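You operate a simulated robot arm through the tools that you are given. There is no shell and no other tool. Be economical: measure what you need, move in short steps, check, and stop when the job is done.

The job below is to be done with a simulated robot arm. You get a single attempt, and the scene is never put back.

TASK
Put the cartridge with the yellow band on the open stretch of the worktop. Take the jug with a blue handle and put it on the bare end of the steel table. Put the yellow hand lamp on the table shelf by the sink. Put one of the cream washers from the bare end of the steel table on top of the white carton of syrup there. Take the black spare pump and leave it on top of the brown banded bundle of card. Put the blue roller on the bare end of the steel table away on the open stretch of the worktop. Take the round brush with a yellow handle and put it on the white tray. The order is free. Set down upright: cartridge with the yellow band, jug with a blue handle, yellow hand lamp, black spare pump, blue roller.

It is judged by the outcome, as a careful person would: the job done as asked, and still so three seconds after it is handed in. It fails if anything else is knocked over, pushed out of place, dropped, spilled or broken.

THE ROBOT
A 7-joint arm with a three-finger gripper on a trunk, on a base that drives. Base frame: it is fixed to the floor where the robot stands at the start and does not move with it; the origin is under the middle of the robot, x ahead of it, y to its left, z up; the surface under the hand at the start is at about z = 0.9. Lengths are in m, angles in rad, forces in N, time in s.
With the tool pointing down near the work surface it reaches from about 0.1 to 0.88 m from the robot's upright axis, wherever it stands. Its first joint turns from -2.897 to 2.897 rad. Places, roughly: bare end of the steel table [0.6, 0, 0.9]; black spare pump [1, 0.5, 1]; blue roller (7x14x14 cm) [0.6, -0.2, 1]; brown banded bundle of card (27x18x6 cm) [-2.3, 1.2, 0.2]; cartridge with the yellow band [0.5, 0, 0.5]; cream washer (5x5x2 cm) [0.7, -0.1, 0.9]; jug with a blue handle (13x8x12 cm) [0.5, 0.1, 0.3]; open stretch of the worktop [-2.4, 0.5, 0.7]; round brush with a yellow handle (6x6x21 cm) [0.5, -0.3, 0.3]; table shelf by the sink [0.6, -1.7, 0.2]; white carton of syrup [0.75, -0.25, 1]; white tray (26x13x3 cm) [0.7, 0.4, 0.9]; yellow hand lamp [0.75, 0, 1]. Payload 2.94 kg.
The tool frame sits at the grasp point between the pads (the TCP): z along the fingers, y along the line on which they close. The tips reach 0.03 m beyond it. Largest opening 0.132 m; the body of the gripper starts 0.107 m behind the TCP.
Orientation is that of the tool frame in the base frame, as a unit quaternion [x, y, z, w]. With the fingers straight down and closing along the base's y, the tool's x points along the base's -x, its y along +y and its z along -z.

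THE INTERFACE
- The arm moves only by the tool send_rows. Its argument "motion" is one flat list of numbers, 6 for each row, row after row: the shift along the base's x, y, z in units of 300 mm (1.0 is 300 mm), then the turn, a rotation vector about the base's x, y, z in units of 120 degrees (1.0 is 120 degrees). In form: [dx, dy, dz, rx, ry, rz, dx, dy, dz, rx, ry, rz, ...]. A call has 1 to 8 rows; each row is the pose to reach, as a shift and turn from the pose commanded when the call began. "grip" is the gripper command, from -1 (shut) to 1 (fully open), values between in proportion, set as the call begins (left out, the last holds). A call with a number of a shift or a turn outside -1 to 1 is refused whole. Each row takes 0.2 s and may step no farther than 0.05 m and 0.15 rad from the row before; otherwise, or with a gripper value out of range, the whole call is refused. Where a pose cannot be reached the arm comes as near as it can. A force on the tool above 40 N (or 10 N above the force at the start of the call, whichever is more), or a blocked arm, ends the call early, and 0.2 s more pass. Each finger halts on what it meets, pressing with about 34 N; the grip force reading is that of the motor and also rises with nothing between the fingers. The clock runs only during rows and for 0.2 s after the last one: add rows that repeat a pose to give the fingers time. It gives the time, the measured TCP pose, the force on the tool (base axes), the opening and the grip force at its end, in the units of the frame above (readings bear some noise), with the torque about the TCP (base axes, N m) and any sound that the robot's microphone picked up.
- Cameras (640 x 400 px; columns grow to the right, rows downward): "scene" is now at [0.0319, 0.1752, 1.8904]; the picture's right is [-0.20, -0.98, 0.00], its down [-0.88, 0.18, -0.43] and it looks along [0.42, -0.09, -0.90] (base axes); focal length 295 px, centre (320, 200). "wrist" rides on the gripper at [0.072, 0.003, -0.144] in the tool frame; the picture's right is [-0.04, 1.00, 0.00], its down [-0.88, -0.04, -0.48] and it looks along [-0.47, -0.02, 0.88] (tool axes); focal length 256 px, centre (320, 200). There is no depth. A picture from a camera that has moved, and an enlarged one, comes with that camera's place and axes in the base frame and with its lens. The place of the scene camera against the robot may be out by one fixed shift of up to 0.025 m in any direction.
- capture(camera): a new picture of that camera. No time passes.
- raise_lower(by): slides the trunk up (or, below 0, down) by that many m; the arm and the scene camera ride with it, the base frame stays. It gives what a move gives, with no picture.
- drive_base(legs): drives the robot by 1 to 6 legs, each [ahead, left, turn to the left] in m, m and rad, along the robot's own axes; the way and the turn of a leg run together, so that a leg with both is an arc; at most 1.5 m and 3.142 rad a leg. The arm and the cameras ride along, it lands a little off, and it stops where it bumps. It gives what a move gives.
- turn_head(pan, tilt): turns the head with the scene camera to pan (to the left, within 2.496 rad either way) and tilt (down, from -0.506 to 1.204), counted from straight ahead of the robot. It gives what a move gives.
- inspect(camera, box): a new picture of the part [left, top, right, bottom] of that camera's present view, enlarged. No time passes.
- close_job(): hands the job in; it is judged then, once.

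Work in short steps. Places have to be worked out from the pictures, the camera data and where the tool is seen: move nearer, look again, correct. Check each grasp and each placing, and mend what went wrong. You have 207 turns and 192 pictures in all, those below and enlarged ones among them. Open the gripper and draw the arm clear of the work before you hand the job in, unless the task says otherwise; then end with one line.

The tools are called as a command line: name --argument value ..., lists and objects as JSON in quotes. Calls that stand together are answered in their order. send_rows: Moves the arm, as the interface text tells. Its arguments: {"type":"object","properties":{"motion":{"type":"array","items":{"type":"number"}},"grip":{"type":"number"}},"required":["motion"]} The other tools are called the same way: raise_lower (by) slides the trunk up or down; drive_base (legs) drives the base; turn_head (pan, tilt) turns the head that bears the scene camera; capture (camera) takes a picture; inspect (camera, box) takes an enlarged picture of a part of a camera's view; close_job () hands the job in.

At the start:

```text
time: 0.0
eef_pos: [0.4556, 0.2478, 1.2153]
tool_rot: [0.0, 1.0, 0.0, 0.0]
contact_force: [1.2, -0.2, 0.2]
moment: [0.01, 0.01, 0.01]
grip_width: 0.132
grip_force: 0.1
trunk travel left (down, up): [-0.4, 0.14]
robot x, y, heading: [0.0014, -0.0006, -0.003]
head pan, tilt: [-0.206, 1.122]
```

scene: 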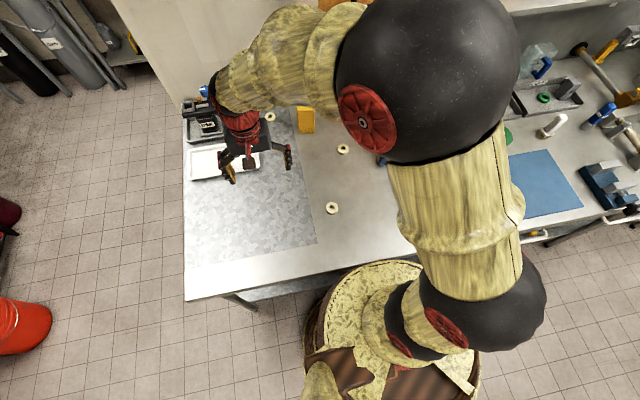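
wrist: 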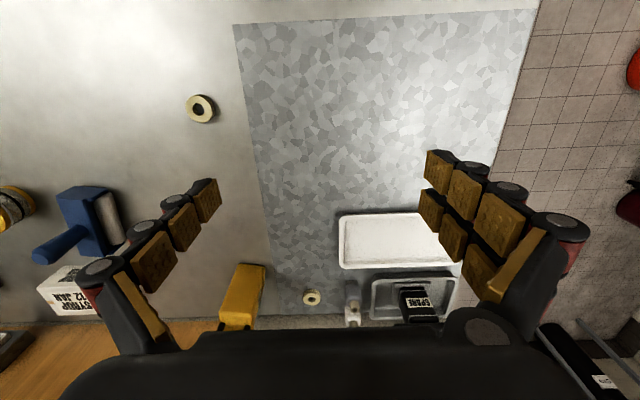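

I'll look around first: the head turned toward the table, with the arm in view as it is.

turn_head --pan 0.0 --tilt 0.7

capture --camera "scene"

inspect --camera "wrist" --box '[0, 150, 480, 350]'

```text
time: 0.9
eef_pos: [0.456, 0.2484, 1.2153]
tool_rot: [0.0, 1.0, 0.0, 0.0]
contact_force: [0.5, 0.5, -0.4]
moment: [0.03, -0.04, -0.01]
grip_width: 0.1319
grip_force: 0.1
trunk travel left (down, up): [-0.4, 0.14]
robot x, y, heading: [-0.0009, 0.0024, 0.004]
head pan, tilt: [0.0, 0.7]
```

```text
189 pictures are left
camera scene: at [0.0566, 0.1878, 1.9218], right [0.0, -1.0, 0.0], down [-0.64, 0.0, -0.76], along [0.76, 0.0, -0.64], focal length 295 px, centre (320, 200)
```

scene: 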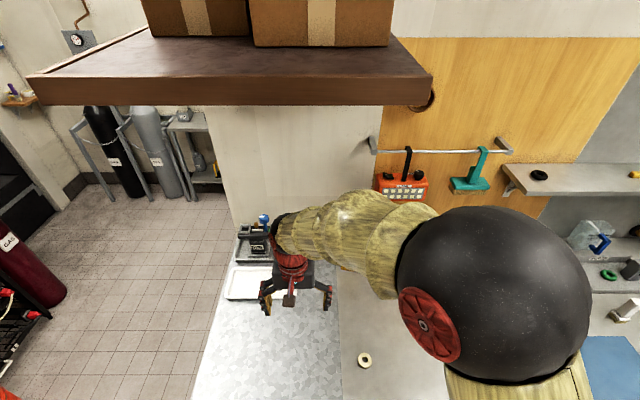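

```text
1.33 times, centred on (240, 250) of wrist
camera zoom: at [0.3834, 0.25, 1.3596], right [0.04, 1.0, 0.0], down [0.88, -0.04, 0.48], along [0.47, -0.02, -0.88], focal length 341 px, centre (427, 133)
```

zoom: 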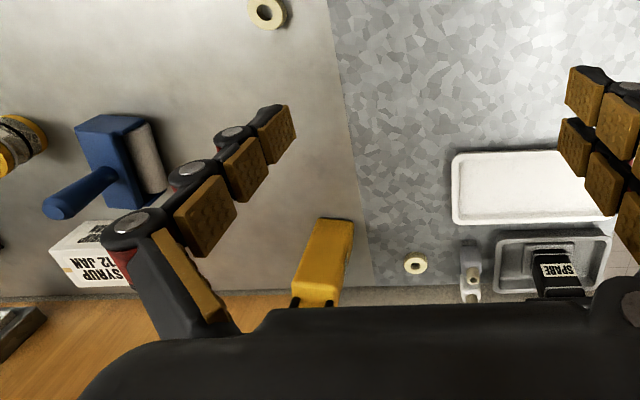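

Check behind and to the sides before driving.

turn_head --pan 2.45 --tilt 0.5

capture --camera "scene"

turn_head --pan -2.45 --tilt 0.5

capture --camera "scene"

turn_head --pan -1.2 --tilt 0.6

capture --camera "scene"

```text
time: 3.1
eef_pos: [0.4549, 0.2475, 1.2153]
tool_rot: [-0.001, 1.0, -0.001, 0.0]
contact_force: [-0.4, 0.1, 0.0]
moment: [0.0, -0.04, -0.01]
grip_width: 0.1321
grip_force: 0.0
trunk travel left (down, up): [-0.4, 0.14]
robot x, y, heading: [-0.0011, -0.0002, -0.002]
head pan, tilt: [2.45, 0.499]
```

```text
187 pictures are left
camera scene: at [-0.0984, 0.2458, 1.9396], right [0.64, 0.77, 0.0], down [0.37, -0.31, -0.88], along [-0.68, 0.56, -0.48], focal length 295 px, centre (320, 200)
```

scene: 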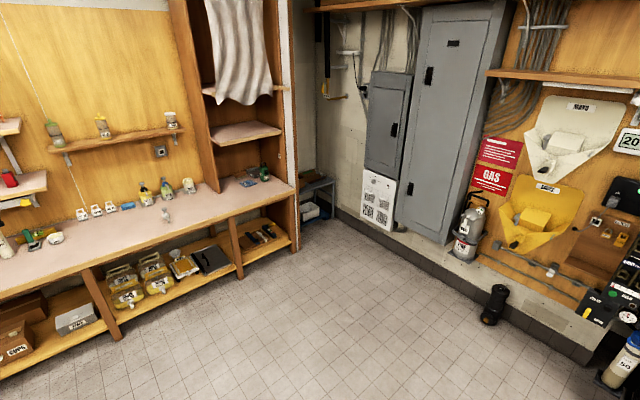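

```text
time: 7.0
eef_pos: [0.4547, 0.2492, 1.2167]
tool_rot: [0.0, 1.0, -0.001, 0.0]
contact_force: [0.1, 0.7, 0.9]
moment: [0.0, 0.02, 0.0]
grip_width: 0.1323
grip_force: 0.1
trunk travel left (down, up): [-0.4, 0.14]
robot x, y, heading: [-0.0026, 0.0015, 0.0]
head pan, tilt: [-2.45, 0.499]
```

```text
186 pictures are left
camera scene: at [-0.0984, 0.1298, 1.9396], right [-0.64, 0.77, 0.0], down [0.37, 0.31, -0.88], along [-0.68, -0.56, -0.48], focal length 295 px, centre (320, 200)
```

scene: 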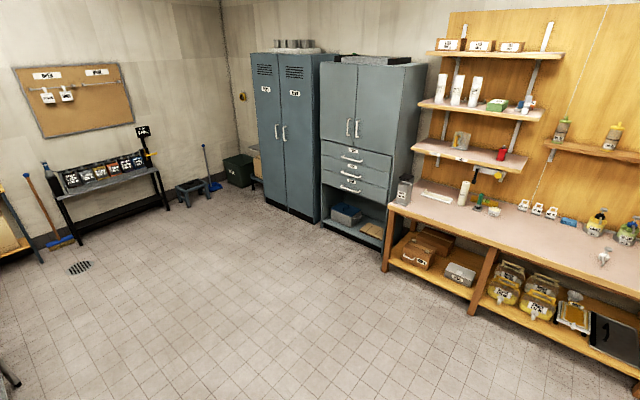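

```text
time: 8.4
eef_pos: [0.455, 0.2478, 1.2154]
tool_rot: [0.0, 1.0, 0.0, 0.0]
contact_force: [0.2, -0.3, 0.3]
moment: [0.05, 0.02, -0.01]
grip_width: 0.1322
grip_force: 0.0
trunk travel left (down, up): [-0.4, 0.14]
robot x, y, heading: [-0.0018, 0.0003, -0.003]
head pan, tilt: [-1.201, 0.6]
```

```text
185 pictures are left
camera scene: at [0.0036, 0.1054, 1.9305], right [-0.93, -0.36, 0.0], down [-0.2, 0.53, -0.83], along [0.3, -0.77, -0.56], focal length 295 px, centre (320, 200)
```

scene: 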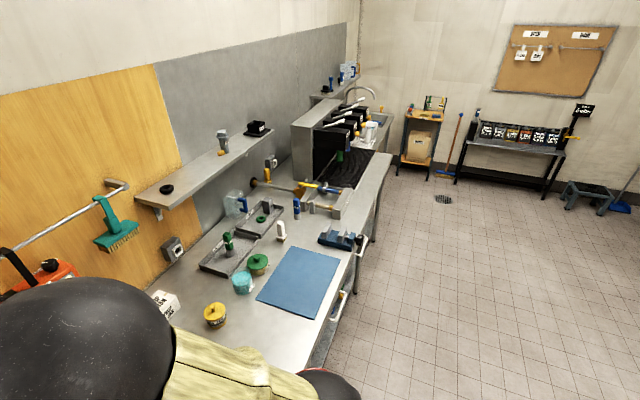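

Behind is clear for ~1.5 m; drive back 0.9 m and look at the table with its under-shelf.

drive_base --legs '[[-0.9, 0, 0]]'

turn_head --pan -0.1 --tilt 0.75

capture --camera "scene"

turn_head --pan -0.8 --tilt 0.7

capture --camera "scene"

```text
time: 13.2
eef_pos: [-0.449, 0.248, 1.2166]
tool_rot: [0.005, 1.0, 0.0, 0.0]
contact_force: [-0.4, -0.2, 0.3]
moment: [0.01, -0.02, 0.03]
grip_width: 0.1318
grip_force: 0.0
trunk travel left (down, up): [-0.4, 0.14]
robot x, y, heading: [-0.9056, 0.0076, -0.016]
head pan, tilt: [-1.201, 0.6]
```

```text
time: 14.5
eef_pos: [-0.4486, 0.2487, 1.2146]
tool_rot: [0.005, 1.0, 0.0, 0.0]
contact_force: [-0.3, -0.4, 0.5]
moment: [0.01, -0.03, 0.02]
grip_width: 0.1319
grip_force: 0.0
trunk travel left (down, up): [-0.4, 0.14]
robot x, y, heading: [-0.9066, 0.0033, -0.01]
head pan, tilt: [-0.099, 0.75]
```

```text
184 pictures are left
camera scene: at [-0.8504, 0.1837, 1.9176], right [-0.11, -0.99, 0.0], down [-0.68, 0.08, -0.73], along [0.73, -0.08, -0.68], focal length 295 px, centre (320, 200)
```

scene: 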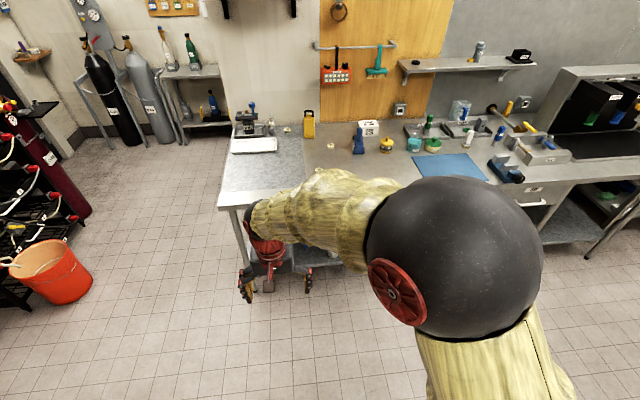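

```text
time: 15.6
eef_pos: [-0.4488, 0.2474, 1.2147]
tool_rot: [0.005, 1.0, 0.0, 0.0]
contact_force: [0.0, -0.8, 0.6]
moment: [0.01, 0.0, 0.0]
grip_width: 0.132
grip_force: 0.0
trunk travel left (down, up): [-0.4, 0.14]
robot x, y, heading: [-0.9093, 0.0037, -0.014]
head pan, tilt: [-0.799, 0.7]
```

```text
183 pictures are left
camera scene: at [-0.8742, 0.1314, 1.9219], right [-0.72, -0.69, 0.0], down [-0.44, 0.47, -0.76], along [0.53, -0.55, -0.64], focal length 295 px, centre (320, 200)
```

scene: 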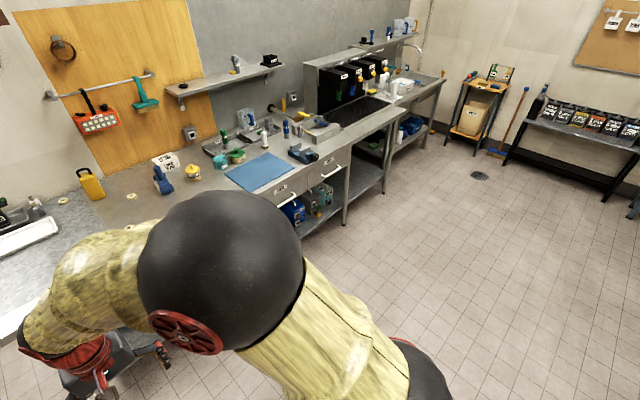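

I'll turn the base left so the arm leaves the view, lower the trunk, and look under the table.

drive_base --legs '[[-0.2, 0, 0.9]]'

raise_lower --by -0.38

turn_head --pan -0.95 --tilt 0.5

capture --camera "scene"

```text
time: 18.3
eef_pos: [-0.9927, 0.431, 1.2167]
tool_rot: [-0.433, 0.901, 0.0, -0.001]
contact_force: [-1.0, -0.5, 0.3]
moment: [0.05, 0.0, 0.01]
grip_width: 0.1321
grip_force: 0.0
trunk travel left (down, up): [-0.4, 0.14]
robot x, y, heading: [-1.0856, -0.0782, 0.895]
head pan, tilt: [-0.799, 0.7]
```

```text
time: 22.0
eef_pos: [-0.9933, 0.4317, 0.8361]
tool_rot: [-0.434, 0.901, 0.0, -0.001]
contact_force: [0.2, 0.5, 0.0]
moment: [0.03, 0.0, -0.03]
grip_width: 0.1322
grip_force: 0.0
trunk travel left (down, up): [-0.02, 0.52]
robot x, y, heading: [-1.086, -0.0785, 0.895]
head pan, tilt: [-0.799, 0.7]
```

```text
time: 22.7
eef_pos: [-0.9924, 0.4314, 0.8353]
tool_rot: [-0.434, 0.901, 0.0, 0.001]
contact_force: [0.4, 0.0, -0.3]
moment: [0.02, 0.01, 0.01]
grip_width: 0.1321
grip_force: 0.0
trunk travel left (down, up): [-0.02, 0.52]
robot x, y, heading: [-1.0787, -0.0783, 0.896]
head pan, tilt: [-0.949, 0.499]
```

```text
182 pictures are left
camera scene: at [-1.1582, 0.009, 1.5596], right [-0.05, -1.0, 0.0], down [-0.48, 0.02, -0.88], along [0.88, -0.05, -0.48], focal length 295 px, centre (320, 200)
```

scene: 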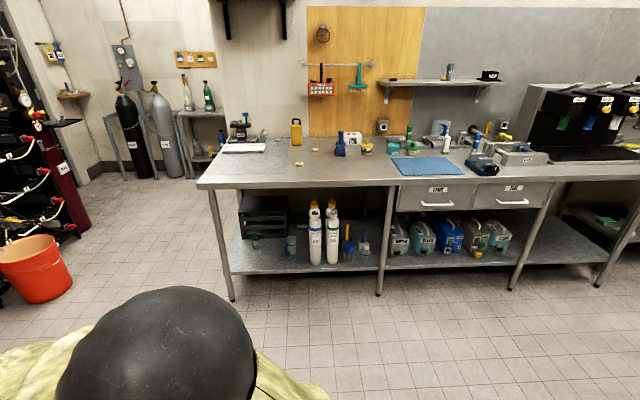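

Great view. Enlarge the under-table and the tabletop.

inspect --camera "scene" --box '[220, 180, 400, 290]'

inspect --camera "scene" --box '[200, 100, 400, 225]'

inspect --camera "scene" --box '[460, 80, 640, 280]'

```text
3.56 times, centred on (310, 235) of scene
camera zoom: at [-1.1582, 0.009, 1.5596], right [-0.05, -1.0, 0.0], down [-0.48, 0.02, -0.88], along [0.88, -0.05, -0.48], focal length 1050 px, centre (356, 76)
```

zoom: 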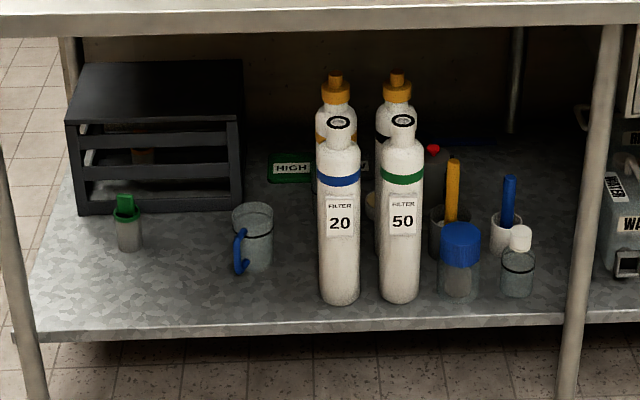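

```text
3.20 times, centred on (300, 162) of scene
camera zoom: at [-1.1582, 0.009, 1.5596], right [-0.05, -1.0, 0.0], down [-0.48, 0.02, -0.88], along [0.88, -0.05, -0.48], focal length 945 px, centre (384, 320)
```

zoom: 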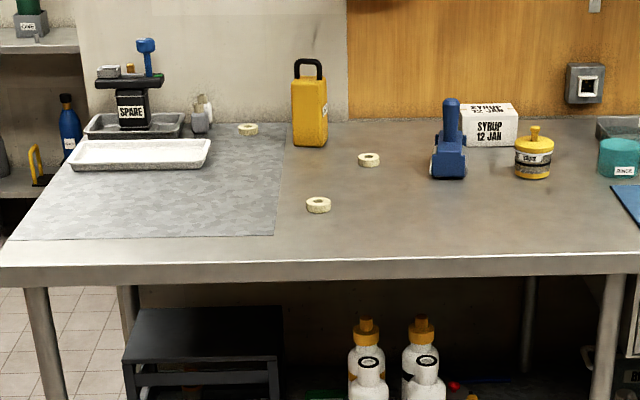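

```text
2.00 times, centred on (550, 180) of scene
camera zoom: at [-1.1582, 0.009, 1.5596], right [-0.05, -1.0, 0.0], down [-0.48, 0.02, -0.88], along [0.88, -0.05, -0.48], focal length 591 px, centre (-140, 240)
```

zoom: 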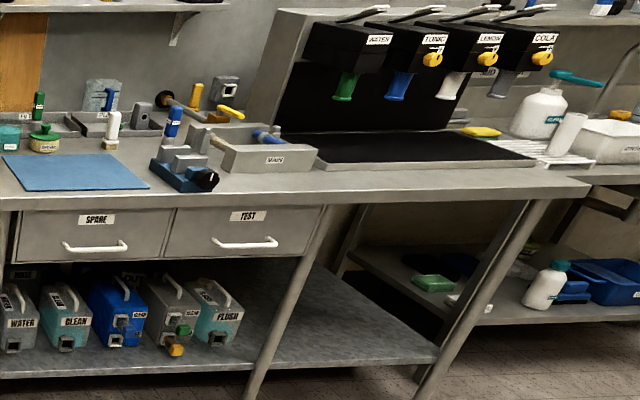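

The yellow-banded cartridge stands behind the blue-banded one; the jug is at about (0.51, 0.11) on the shelf at z≈0.22. I'll do under-table items first: square the base up, then lower and tilt the tool forward in free space.

drive_base --legs '[[0, 0, -0.896], [0.1, 0.2, 0]]'

send_rows --motion '[0, 0, -0.15, 0, -0.0625, 0, 0, 0, -0.3, 0, -0.125, 0, 0, 0, -0.45, 0, -0.1875, 0, 0, 0, -0.6, 0, -0.25, 0, 0, 0, -0.75, 0, -0.3125, 0, 0, 0, -0.9, 0, -0.375, 0, 0, 0, -1, 0, -0.375, 0]'

capture --camera "wrist"

turn_head --pan -0.1 --tilt 0.6

capture --camera "scene"

```text
time: 26.7
eef_pos: [-0.5313, 0.3705, 0.8362]
tool_rot: [-0.004, 1.0, 0.001, 0.0]
contact_force: [-0.6, -0.9, 0.4]
moment: [0.0, 0.02, 0.0]
grip_width: 0.132
grip_force: 0.1
trunk travel left (down, up): [-0.02, 0.52]
robot x, y, heading: [-0.9838, 0.1185, 0.016]
head pan, tilt: [-0.949, 0.499]
```

```text
time: 28.3
eef_pos: [-0.5289, 0.3729, 0.5351]
tool_rot: [-0.003, 0.924, -0.002, 0.383]
contact_force: [0.5, 0.5, 0.2]
moment: [0.02, 0.04, -0.01]
grip_width: 0.132
grip_force: 0.0
trunk travel left (down, up): [-0.02, 0.52]
robot x, y, heading: [-0.9843, 0.1213, 0.007]
head pan, tilt: [-0.949, 0.499]
```

```text
178 pictures are left
camera wrist: at [-0.6813, 0.3739, 0.5843], right [0.02, 1.0, 0.03], down [0.28, -0.03, 0.96], along [0.96, -0.02, -0.28], focal length 256 px, centre (320, 200)
```

wrist: 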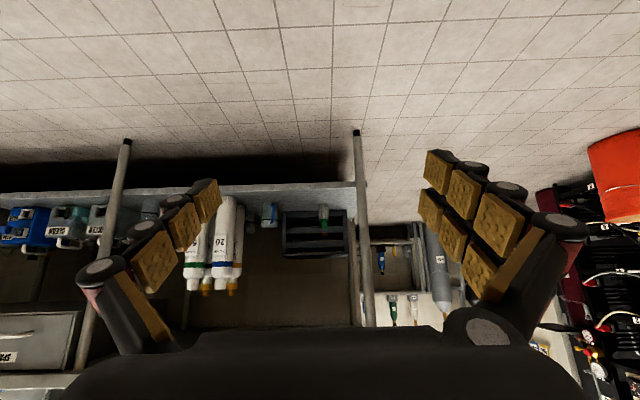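

```text
time: 29.5
eef_pos: [-0.5297, 0.3732, 0.5332]
tool_rot: [-0.003, 0.924, -0.001, 0.383]
contact_force: [0.0, -0.3, 0.0]
moment: [0.0, 0.0, 0.0]
grip_width: 0.1321
grip_force: 0.1
trunk travel left (down, up): [-0.02, 0.52]
robot x, y, heading: [-0.9855, 0.1166, 0.007]
head pan, tilt: [-0.099, 0.6]
```

```text
177 pictures are left
camera scene: at [-0.9264, 0.2987, 1.5505], right [-0.09, -1.0, 0.0], down [-0.56, 0.05, -0.83], along [0.82, -0.08, -0.56], focal length 295 px, centre (320, 200)
```

scene: 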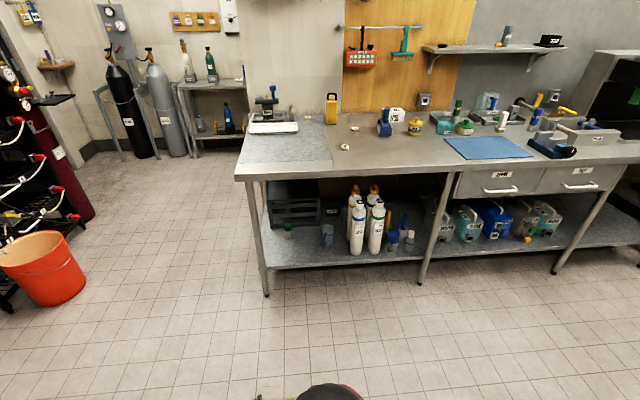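

The arm is now out of the scene view. Enlarge the shelf to triangulate positions.

inspect --camera "scene" --box '[260, 170, 440, 280]'

```text
3.56 times, centred on (350, 225) of scene
camera zoom: at [-0.9264, 0.2987, 1.5505], right [-0.09, -1.0, 0.0], down [-0.56, 0.05, -0.83], along [0.82, -0.08, -0.56], focal length 1050 px, centre (213, 111)
```

zoom: 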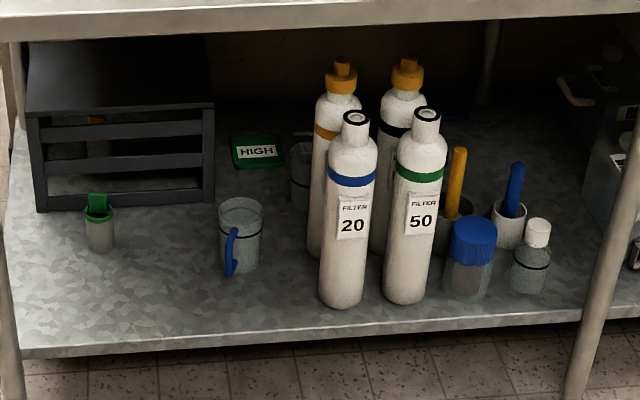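

Jug centre triangulates to ≈(0.485, 0.11), base ≈0.24, handle toward (-0.88, 0.47). Yaw the tool ~-0.45 so the handle sits between the fingers, bring it ahead of the robot and lower.

send_rows --motion '[0, -0.14, -0.07, 0, 0, -0.036, 0, -0.28, -0.14, 0, 0, -0.072, 0, -0.42, -0.21, 0, 0, -0.108, 0, -0.56, -0.28, 0, 0, -0.144, 0, -0.7, -0.35, 0, 0, -0.18, 0, -0.8, -0.42, 0, 0, -0.215]'

drive_base --legs '[[0.68, 0.1, 0]]'

capture --camera "wrist"

capture --camera "scene"

```text
time: 30.9
eef_pos: [-0.4887, 0.151, 0.4179]
tool_rot: [0.2, 0.904, -0.108, 0.361]
contact_force: [0.9, -0.2, 0.8]
moment: [0.0, 0.05, -0.02]
grip_width: 0.1318
grip_force: 0.1
out of reach, approached as far as the arm can: row 2, 3, 4, 5, 6
trunk travel left (down, up): [-0.02, 0.52]
robot x, y, heading: [-0.9818, 0.1204, 0.006]
head pan, tilt: [-0.099, 0.6]
```

```text
time: 34.7
eef_pos: [0.1977, 0.2563, 0.4171]
tool_rot: [0.202, 0.904, -0.11, 0.36]
contact_force: [-0.9, 0.6, 0.3]
moment: [0.01, 0.02, 0.0]
grip_width: 0.1322
grip_force: 0.1
trunk travel left (down, up): [-0.02, 0.52]
robot x, y, heading: [-0.2995, 0.2282, 0.007]
head pan, tilt: [-0.099, 0.6]
```

```text
175 pictures are left
camera wrist: at [0.0636, 0.3284, 0.4709], right [0.47, 0.88, -0.02], down [0.27, -0.12, 0.95], along [0.84, -0.46, -0.3], focal length 256 px, centre (320, 200)
```

wrist: 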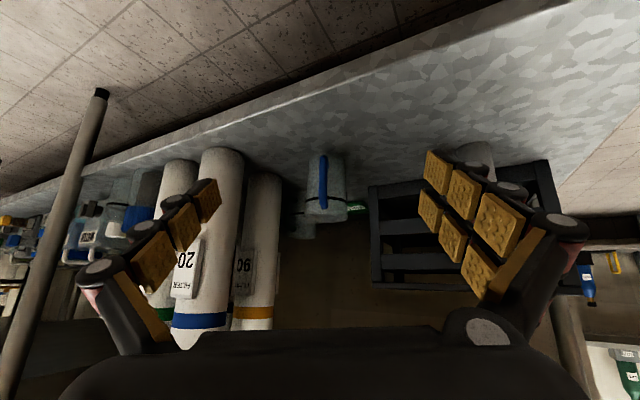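

```text
174 pictures are left
camera scene: at [-0.2396, 0.4053, 1.5505], right [-0.1, -1.0, 0.0], down [-0.56, 0.05, -0.82], along [0.82, -0.08, -0.57], focal length 295 px, centre (320, 200)
```

scene: 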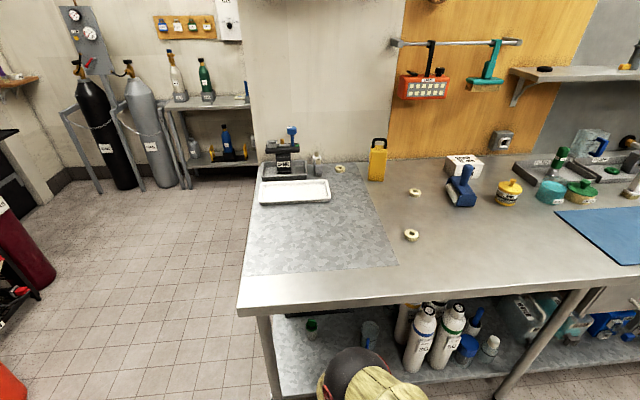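

The jug lies dead ahead between the fingers at ≈(0.487, 0.115). Advance three quarters of the way, then look.

send_rows --motion '[0.12, -0.0588, -0.0446, 0, 0, 0, 0.239, -0.118, -0.089, 0, 0, 0, 0.359, -0.176, -0.134, 0, 0, 0, 0.478, -0.235, -0.178, 0, 0, 0, 0.598, -0.294, -0.223, 0, 0, 0]' --grip 1

capture --camera "wrist"

capture --camera "scene"

```text
time: 35.9
eef_pos: [0.3777, 0.1687, 0.3508]
tool_rot: [0.202, 0.904, -0.11, 0.36]
contact_force: [-0.4, -0.4, -0.1]
moment: [0.01, 0.03, 0.02]
grip_width: 0.1316
grip_force: 0.0
trunk travel left (down, up): [-0.02, 0.52]
robot x, y, heading: [-0.2997, 0.228, 0.006]
head pan, tilt: [-0.099, 0.6]
```

```text
173 pictures are left
camera wrist: at [0.2434, 0.2407, 0.4036], right [0.47, 0.88, -0.02], down [0.28, -0.12, 0.95], along [0.84, -0.46, -0.3], focal length 256 px, centre (320, 200)
```

wrist: 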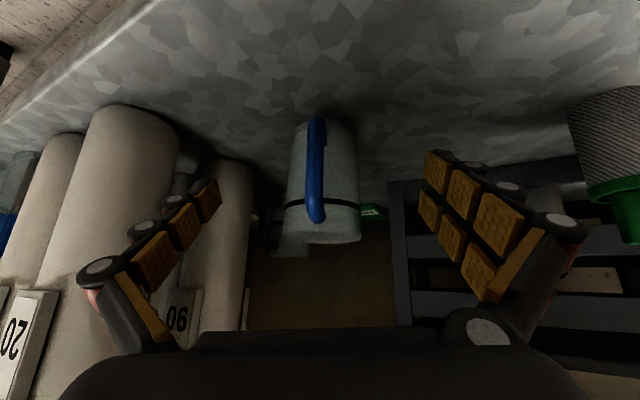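

```text
172 pictures are left
camera scene: at [-0.24, 0.4055, 1.5505], right [-0.1, -1.0, 0.0], down [-0.56, 0.05, -0.83], along [0.82, -0.08, -0.56], focal length 295 px, centre (320, 200)
```

scene: 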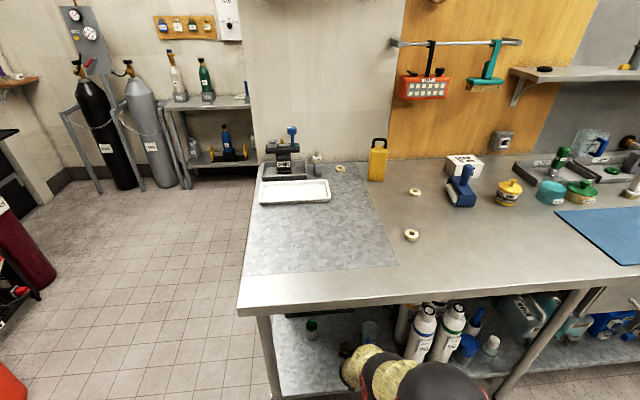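

Centred. Final advance to (0.488, 0.112, 0.305).

send_rows --motion '[0.122, -0.063, -0.051, 0, 0, 0, 0.245, -0.127, -0.102, 0, 0, 0, 0.367, -0.19, -0.153, 0, 0, 0]'

send_rows --motion '[0, 0, 0, 0, 0, 0, 0, 0, 0, 0, 0, 0, 0, 0, 0, 0, 0, 0, 0, 0, 0, 0, 0, 0, 0, 0, 0, 0, 0, 0]' --grip -1

capture --camera "wrist"

```text
time: 36.7
eef_pos: [0.4873, 0.112, 0.3046]
tool_rot: [0.201, 0.905, -0.109, 0.359]
contact_force: [0.1, -0.3, -0.2]
moment: [-0.01, -0.04, 0.03]
grip_width: 0.1319
grip_force: 0.2
trunk travel left (down, up): [-0.02, 0.52]
robot x, y, heading: [-0.298, 0.2249, 0.004]
head pan, tilt: [-0.099, 0.6]
```

```text
time: 37.9
eef_pos: [0.4884, 0.1128, 0.3065]
tool_rot: [0.202, 0.904, -0.109, 0.36]
contact_force: [0.5, 0.8, 0.5]
moment: [0.17, -0.05, -0.02]
grip_width: 0.0746
grip_force: 23.1
trunk travel left (down, up): [-0.02, 0.52]
robot x, y, heading: [-0.299, 0.2271, 0.006]
head pan, tilt: [-0.099, 0.6]
```

```text
171 pictures are left
camera wrist: at [0.3551, 0.1835, 0.3596], right [0.47, 0.88, -0.02], down [0.27, -0.12, 0.95], along [0.84, -0.46, -0.3], focal length 256 px, centre (320, 200)
```

wrist: 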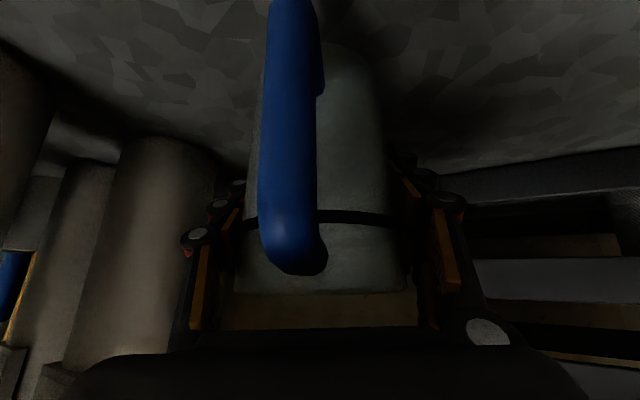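

Grip holds at 0.075. Lift 4 cm and back out along the approach.

send_rows --motion '[0, 0, 0.06, 0, 0, 0, 0, 0, 0.13, 0, 0, 0, -0.1, 0.05, 0.15, 0, 0, 0, -0.22, 0.11, 0.17, 0, 0, 0, -0.34, 0.17, 0.19, 0, 0, 0, -0.46, 0.23, 0.21, 0, 0, 0, -0.58, 0.29, 0.23, 0, 0, 0, -0.7, 0.35, 0.25, 0, 0, 0]'

capture --camera "wrist"

```text
time: 39.7
eef_pos: [0.2767, 0.2165, 0.3815]
tool_rot: [0.202, 0.904, -0.109, 0.361]
contact_force: [0.7, 0.8, -1.1]
moment: [0.0, 0.04, -0.02]
grip_width: 0.0743
grip_force: 34.2
out of reach, approached as far as the arm can: row 5
trunk travel left (down, up): [-0.02, 0.52]
robot x, y, heading: [-0.2986, 0.2274, 0.002]
head pan, tilt: [-0.099, 0.6]
```

```text
170 pictures are left
camera wrist: at [0.1436, 0.2881, 0.433], right [0.47, 0.88, -0.02], down [0.27, -0.12, 0.95], along [0.84, -0.46, -0.3], focal length 256 px, centre (320, 200)
```

wrist: 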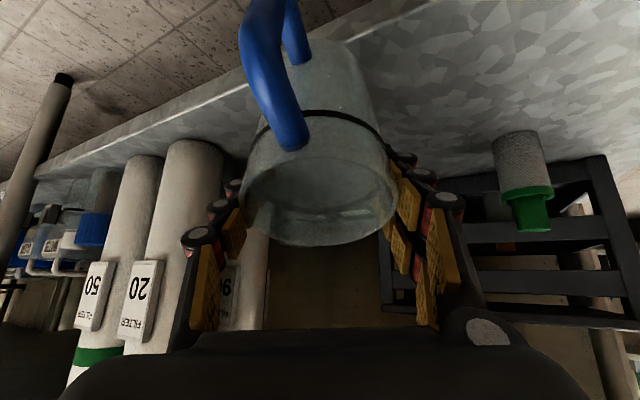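

The jug seems to have slid or tilted in the grip. Check from the scene camera.

turn_head --pan -0.35 --tilt 1.0

capture --camera "scene"

inspect --camera "wrist" --box '[180, 0, 480, 330]'

```text
time: 40.5
eef_pos: [0.2764, 0.217, 0.3793]
tool_rot: [0.202, 0.904, -0.11, 0.36]
contact_force: [0.6, 0.2, -1.4]
moment: [-0.02, -0.02, -0.01]
grip_width: 0.0743
grip_force: 33.8
trunk travel left (down, up): [-0.02, 0.52]
robot x, y, heading: [-0.2985, 0.2235, 0.0]
head pan, tilt: [-0.351, 1.0]
```

```text
169 pictures are left
camera scene: at [-0.2619, 0.39, 1.5186], right [-0.34, -0.94, 0.0], down [-0.79, 0.29, -0.54], along [0.51, -0.18, -0.84], focal length 295 px, centre (320, 200)
```

scene: 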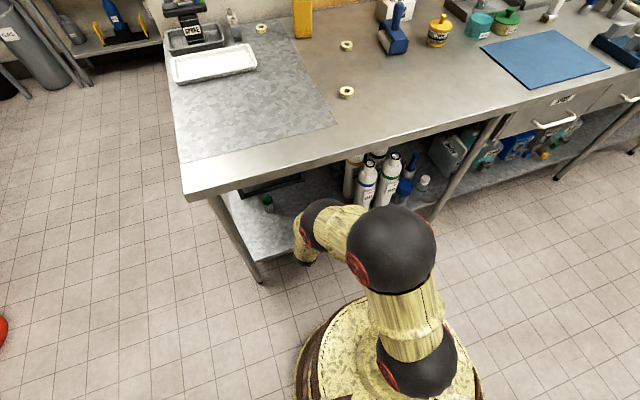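

```text
1.21 times, centred on (330, 165) of wrist
camera zoom: at [0.1434, 0.2879, 0.4325], right [0.47, 0.88, -0.02], down [0.27, -0.12, 0.95], along [0.84, -0.46, -0.3], focal length 310 px, centre (308, 242)
```

zoom: 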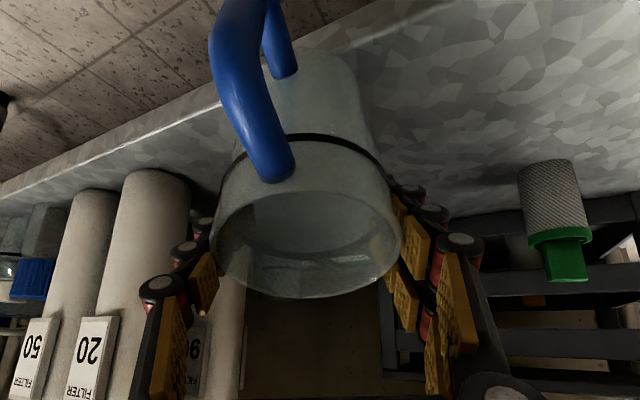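

The jug is held near its rim, mouth leaning toward the robot (~30°); I can correct that by pitching the tool at placement. Back the base off, then raise the trunk and look.

drive_base --legs '[[-0.4, 0, 0]]'

raise_lower --by 0.5

send_rows --motion '[0.05, 0, 0.15, 0, 0, 0, 0.1, 0, 0.3, 0, 0, 0, 0.15, 0, 0.45, 0, 0, 0, 0.2, 0, 0.6, 0, 0, 0, 0.2, 0, 0.75, 0, 0, 0]'

turn_head --pan -0.2 --tilt 0.9

capture --camera "scene"

capture --camera "wrist"

```text
time: 43.1
eef_pos: [-0.1301, 0.2143, 0.3804]
tool_rot: [0.202, 0.904, -0.109, 0.36]
contact_force: [-0.5, -0.9, -1.4]
moment: [0.0, -0.05, -0.03]
grip_width: 0.0741
grip_force: 34.5
trunk travel left (down, up): [-0.02, 0.52]
robot x, y, heading: [-0.7033, 0.2233, -0.003]
head pan, tilt: [-0.351, 1.0]
```

```text
refused: 0.5 is not a number from -0.4 to 0.4
```

```text
time: 44.3
eef_pos: [-0.0692, 0.2132, 0.6046]
tool_rot: [0.202, 0.905, -0.11, 0.359]
contact_force: [-1.1, -0.3, -2.4]
moment: [-0.05, -0.09, 0.02]
grip_width: 0.0738
grip_force: 34.4
trunk travel left (down, up): [-0.02, 0.52]
robot x, y, heading: [-0.7085, 0.2268, 0.004]
head pan, tilt: [-0.351, 1.0]
```

```text
time: 45.0
eef_pos: [-0.0699, 0.2138, 0.6051]
tool_rot: [0.203, 0.904, -0.11, 0.359]
contact_force: [0.3, 0.2, -1.0]
moment: [-0.04, -0.04, 0.01]
grip_width: 0.0747
grip_force: 33.5
trunk travel left (down, up): [-0.02, 0.52]
robot x, y, heading: [-0.7029, 0.223, 0.001]
head pan, tilt: [-0.201, 0.901]
```

```text
167 pictures are left
camera scene: at [-0.6597, 0.3977, 1.5257], right [-0.2, -0.98, 0.0], down [-0.77, 0.15, -0.62], along [0.61, -0.12, -0.78], focal length 295 px, centre (320, 200)
```

scene: 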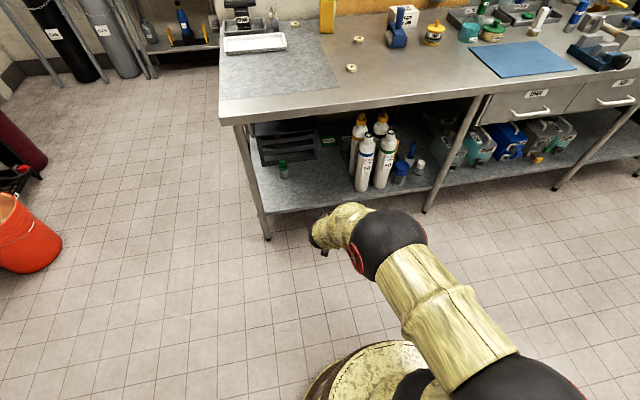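

```text
166 pictures are left
camera wrist: at [-0.202, 0.2856, 0.6584], right [0.47, 0.88, -0.02], down [0.27, -0.12, 0.95], along [0.84, -0.46, -0.3], focal length 256 px, centre (320, 200)
```

wrist: 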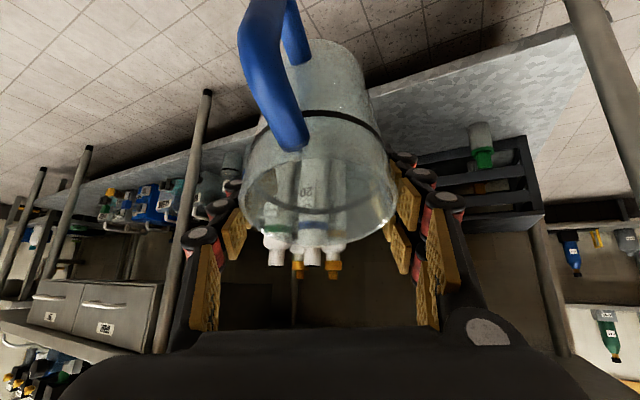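

Tilt estimated at ~17–20°. Raise trunk and arm, and pitch the tool ~0.3 rad further down to upright the jug.

raise_lower --by 0.4

send_rows --motion '[0, 0, 0.12, 0.023, 0.042, 0, 0, 0, 0.24, 0.046, 0.084, 0, 0, 0, 0.36, 0.069, 0.125, 0, 0, 0, 0.48, 0.069, 0.125, 0]'

drive_base --legs '[[0.4, -0.04, 0]]'

capture --camera "scene"

capture --camera "wrist"

```text
time: 48.8
eef_pos: [-0.069, 0.2147, 1.0049]
tool_rot: [0.202, 0.904, -0.109, 0.36]
contact_force: [-0.4, -0.8, -0.7]
moment: [0.0, 0.0, -0.02]
grip_width: 0.0741
grip_force: 34.5
trunk travel left (down, up): [-0.42, 0.12]
robot x, y, heading: [-0.7044, 0.2259, 0.006]
head pan, tilt: [-0.201, 0.901]
```

```text
time: 49.8
eef_pos: [-0.0689, 0.2134, 1.1486]
tool_rot: [0.212, 0.949, -0.07, 0.223]
contact_force: [-1.9, 0.4, -0.6]
moment: [-0.02, -0.12, 0.03]
grip_width: 0.0741
grip_force: 34.2
trunk travel left (down, up): [-0.42, 0.12]
robot x, y, heading: [-0.705, 0.2276, 0.008]
head pan, tilt: [-0.201, 0.901]
```

```text
time: 52.3
eef_pos: [0.3316, 0.1806, 1.1478]
tool_rot: [0.208, 0.95, -0.069, 0.223]
contact_force: [1.2, -0.3, -1.5]
moment: [-0.03, -0.01, 0.01]
grip_width: 0.0743
grip_force: 34.2
trunk travel left (down, up): [-0.42, 0.12]
robot x, y, heading: [-0.3081, 0.1858, 0.013]
head pan, tilt: [-0.201, 0.901]
```

```text
165 pictures are left
camera scene: at [-0.2611, 0.3606, 1.9257], right [-0.19, -0.98, 0.0], down [-0.77, 0.15, -0.62], along [0.61, -0.12, -0.78], focal length 295 px, centre (320, 200)
```

scene: 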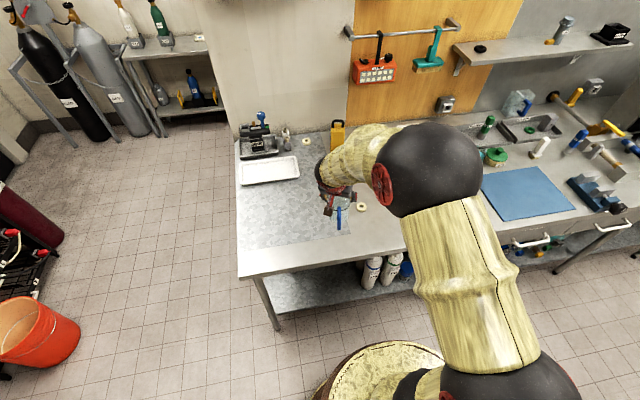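

```text
164 pictures are left
camera wrist: at [0.2179, 0.241, 1.2432], right [0.46, 0.89, -0.02], down [0.51, -0.25, 0.82], along [0.73, -0.39, -0.57], focal length 256 px, centre (320, 200)
```

wrist: 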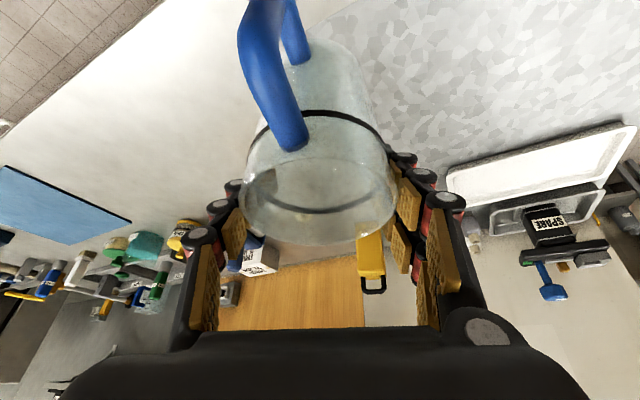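

Inspect the held jug for uprightness.

inspect --camera "scene" --box '[290, 160, 390, 250]'

```text
4.44 times, centred on (340, 205) of scene
camera zoom: at [-0.2611, 0.3606, 1.9257], right [-0.19, -0.98, 0.0], down [-0.77, 0.15, -0.62], along [0.61, -0.12, -0.78], focal length 1312 px, centre (231, 178)
```

zoom: 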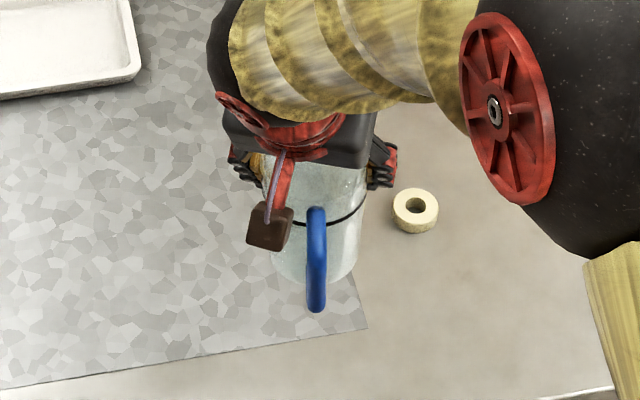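

Upright enough. Move over (0.45, 0.18) and descend to just above contact.

send_rows --motion '[0.13, 0, -0.05, 0, 0, 0, 0.26, 0, -0.1, 0, 0, 0, 0.4, 0, -0.18, 0, 0, 0, 0.4, 0, -0.28, 0, 0, 0, 0.4, 0, -0.36, 0, 0, 0]'

capture --camera "wrist"

inspect --camera "scene" --box '[290, 160, 390, 250]'

```text
time: 53.5
eef_pos: [0.4506, 0.1822, 1.0385]
tool_rot: [0.209, 0.95, -0.069, 0.223]
contact_force: [1.0, 0.1, 0.1]
moment: [-0.04, -0.08, -0.02]
grip_width: 0.0743
grip_force: 33.9
trunk travel left (down, up): [-0.42, 0.12]
robot x, y, heading: [-0.3078, 0.1882, 0.008]
head pan, tilt: [-0.201, 0.901]
```

```text
162 pictures are left
camera wrist: at [0.3366, 0.2412, 1.1343], right [0.46, 0.89, -0.02], down [0.51, -0.25, 0.82], along [0.73, -0.39, -0.57], focal length 256 px, centre (320, 200)
```

wrist: 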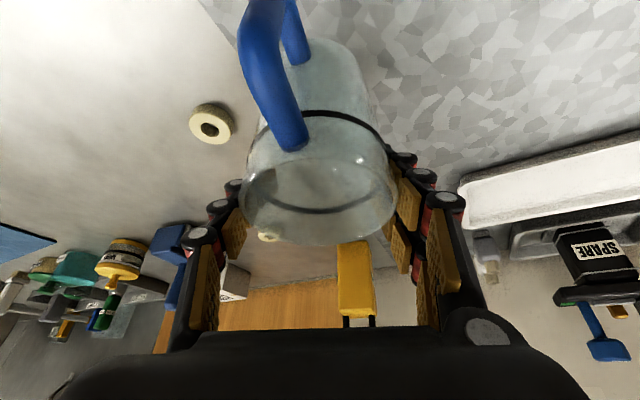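

```text
4.44 times, centred on (340, 205) of scene
camera zoom: at [-0.2612, 0.3607, 1.9257], right [-0.19, -0.98, 0.0], down [-0.77, 0.15, -0.62], along [0.61, -0.12, -0.78], focal length 1312 px, centre (231, 178)
```

zoom: 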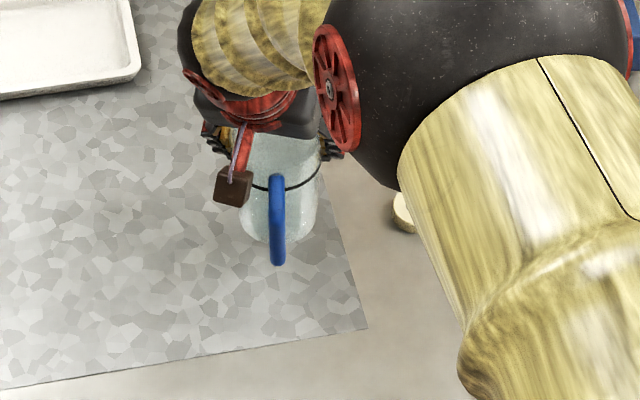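

Descend in small steps until contact force shows.

send_rows --motion '[0, 0, -0.02, 0, 0, 0, 0, 0, -0.04, 0, 0, 0, 0, 0, -0.06, 0, 0, 0, 0, 0, -0.08, 0, 0, 0]'

```text
time: 54.5
eef_pos: [0.4506, 0.1806, 1.0164]
tool_rot: [0.208, 0.95, -0.068, 0.223]
contact_force: [0.0, -0.7, -1.4]
moment: [-0.01, -0.03, -0.01]
grip_width: 0.0742
grip_force: 34.0
trunk travel left (down, up): [-0.42, 0.12]
robot x, y, heading: [-0.3041, 0.19, 0.012]
head pan, tilt: [-0.201, 0.901]
```

send_rows --motion '[0, 0, -0.015, 0, 0, 0, 0, 0, -0.03, 0, 0, 0, 0, 0, -0.045, 0, 0, 0]'

inspect --camera "scene" --box '[290, 160, 390, 250]'

```text
time: 55.3
eef_pos: [0.4509, 0.1815, 1.0023]
tool_rot: [0.208, 0.95, -0.069, 0.224]
contact_force: [-0.9, -0.3, -1.1]
moment: [0.0, -0.04, 0.03]
grip_width: 0.0742
grip_force: 34.0
trunk travel left (down, up): [-0.42, 0.12]
robot x, y, heading: [-0.308, 0.1867, 0.01]
head pan, tilt: [-0.201, 0.901]
```

```text
4.44 times, centred on (340, 205) of scene
camera zoom: at [-0.2621, 0.3607, 1.9257], right [-0.19, -0.98, 0.0], down [-0.77, 0.15, -0.62], along [0.61, -0.12, -0.78], focal length 1312 px, centre (231, 178)
```

zoom: 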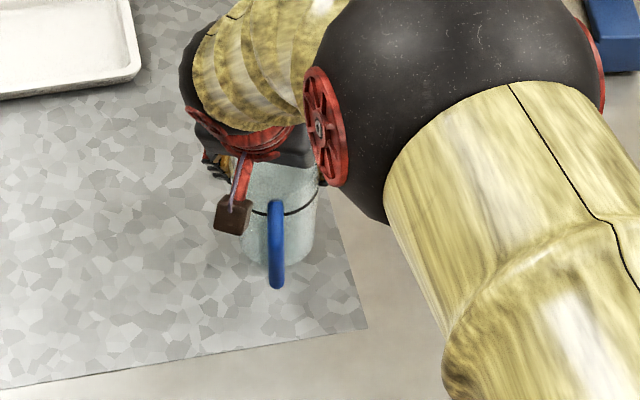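

send_rows --motion '[0, 0, -0.01, 0, 0, 0, 0, 0, -0.02, 0, 0, 0, 0, 0, -0.03, 0, 0, 0, 0, 0, -0.04, 0, 0, 0]'

```text
time: 56.3
eef_pos: [0.4512, 0.181, 0.991]
tool_rot: [0.207, 0.95, -0.069, 0.223]
contact_force: [0.0, 0.0, -1.0]
moment: [0.0, -0.06, 0.0]
grip_width: 0.0744
grip_force: 33.4
trunk travel left (down, up): [-0.42, 0.12]
robot x, y, heading: [-0.3064, 0.1881, 0.012]
head pan, tilt: [-0.201, 0.901]
```

send_rows --motion '[0, 0, -0.01, 0, 0, 0, 0, 0, -0.02, 0, 0, 0, 0, 0, -0.03, 0, 0, 0]'

inspect --camera "scene" --box '[290, 160, 390, 250]'

capture --camera "wrist"

```text
time: 57.1
eef_pos: [0.454, 0.1799, 0.9871]
tool_rot: [0.209, 0.949, -0.068, 0.227]
contact_force: [3.1, -6.3, 23.9]
moment: [0.37, 0.32, 0.0]
grip_width: 0.074
grip_force: 34.2
trunk travel left (down, up): [-0.42, 0.12]
robot x, y, heading: [-0.3058, 0.1883, 0.007]
head pan, tilt: [-0.201, 0.901]
```

```text
4.44 times, centred on (340, 205) of scene
camera zoom: at [-0.2643, 0.3598, 1.9261], right [-0.19, -0.98, 0.0], down [-0.77, 0.15, -0.62], along [0.61, -0.12, -0.78], focal length 1312 px, centre (231, 178)
```

zoom: 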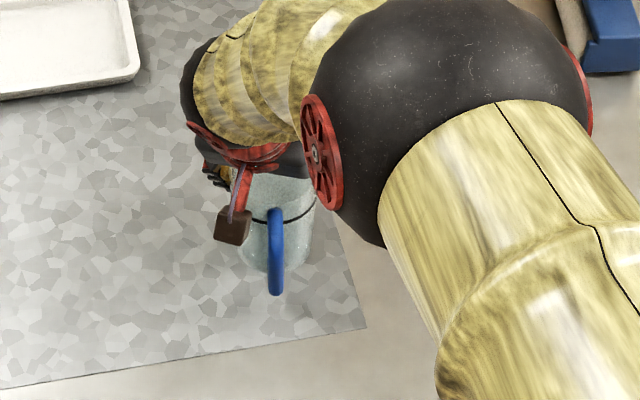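

```text
158 pictures are left
camera wrist: at [0.3393, 0.2397, 1.0809], right [0.46, 0.89, -0.01], down [0.5, -0.25, 0.83], along [0.73, -0.39, -0.56], focal length 256 px, centre (320, 200)
```

wrist: 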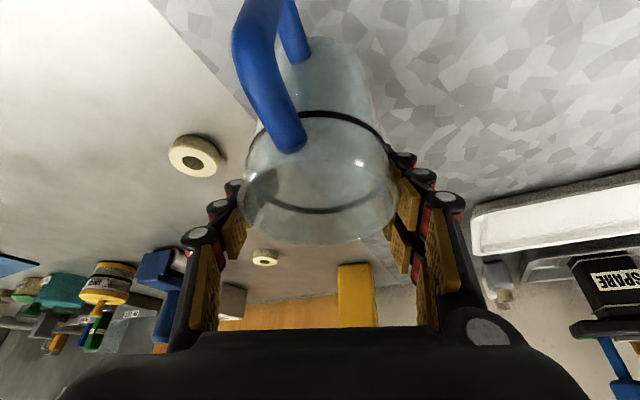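

Contact at z=0.987. Ease up slightly and open.

send_rows --motion '[0, 0, 0.012, 0, 0, 0, 0, 0, 0.012, 0, 0, 0]'

send_rows --motion '[0, 0, 0, 0, 0, 0, 0, 0, 0, 0, 0, 0, 0, 0, 0, 0, 0, 0, 0, 0, 0, 0, 0, 0]' --grip 1

capture --camera "wrist"

```text
time: 57.7
eef_pos: [0.4513, 0.1818, 0.9851]
tool_rot: [0.209, 0.95, -0.068, 0.224]
contact_force: [4.7, -0.7, 16.1]
moment: [0.63, -0.14, -0.19]
grip_width: 0.0736
grip_force: 34.3
trunk travel left (down, up): [-0.42, 0.12]
robot x, y, heading: [-0.3071, 0.1846, 0.011]
head pan, tilt: [-0.201, 0.901]
```

```text
time: 58.7
eef_pos: [0.451, 0.1798, 0.9855]
tool_rot: [0.208, 0.95, -0.068, 0.222]
contact_force: [0.1, -0.8, 0.5]
moment: [0.01, -0.02, 0.0]
grip_width: 0.1321
grip_force: 0.1
trunk travel left (down, up): [-0.42, 0.12]
robot x, y, heading: [-0.3064, 0.1887, 0.015]
head pan, tilt: [-0.201, 0.901]
```

```text
157 pictures are left
camera wrist: at [0.3371, 0.241, 1.0805], right [0.46, 0.89, -0.02], down [0.51, -0.25, 0.82], along [0.73, -0.39, -0.57], focal length 256 px, centre (320, 200)
```

wrist: 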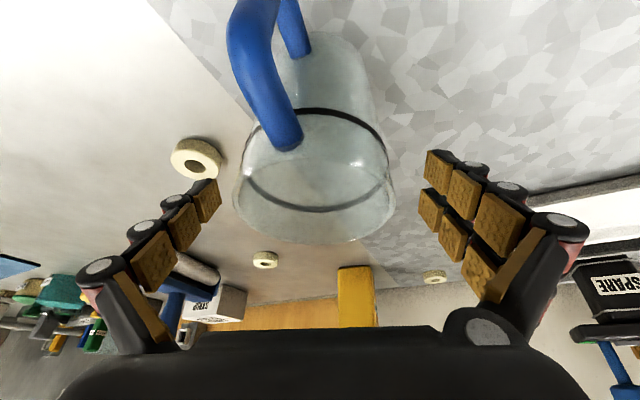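

Jug stands upright. Rise straight up, then straighten the tool to vertical and go above the near washer (≈0.48, 0.04).

send_rows --motion '[0, 0, 0.15, 0, 0, 0, 0, 0, 0.3, 0, 0, 0, 0, 0, 0.45, 0, 0, 0, 0, 0, 0.6, 0.027, 0.049, 0, 0, -0.12, 0.6, 0.054, 0.098, 0, 0, -0.24, 0.6, 0.081, 0.147, 0, 0.05, -0.36, 0.6, 0.108, 0.197, 0, 0.1, -0.47, 0.6, 0.108, 0.197, 0]'

capture --camera "wrist"

capture --camera "scene"

```text
time: 60.5
eef_pos: [0.4813, 0.0382, 1.1642]
tool_rot: [0.213, 0.977, -0.002, -0.001]
contact_force: [0.1, 0.3, 0.2]
moment: [0.03, -0.03, 0.03]
grip_width: 0.132
grip_force: 0.1
trunk travel left (down, up): [-0.42, 0.12]
robot x, y, heading: [-0.3079, 0.1853, 0.014]
head pan, tilt: [-0.201, 0.901]
```

```text
156 pictures are left
camera wrist: at [0.4171, 0.0714, 1.3086], right [0.45, 0.89, -0.01], down [0.78, -0.4, 0.48], along [0.42, -0.22, -0.88], focal length 256 px, centre (320, 200)
```

wrist: 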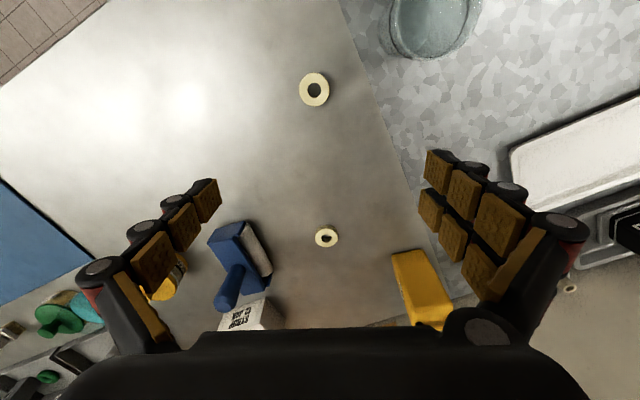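

```text
155 pictures are left
camera scene: at [-0.2628, 0.36, 1.9258], right [-0.19, -0.98, 0.0], down [-0.77, 0.15, -0.62], along [0.61, -0.12, -0.78], focal length 295 px, centre (320, 200)
```

scene: 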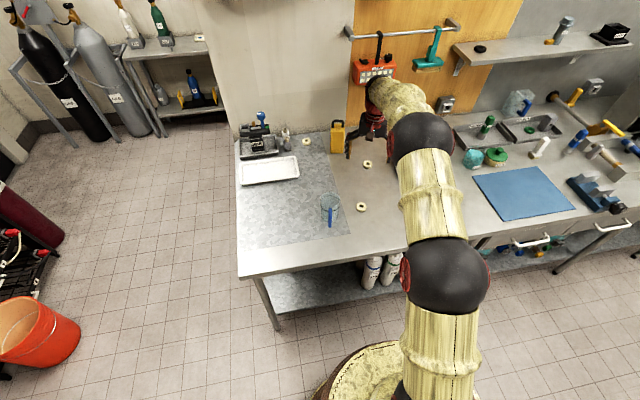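

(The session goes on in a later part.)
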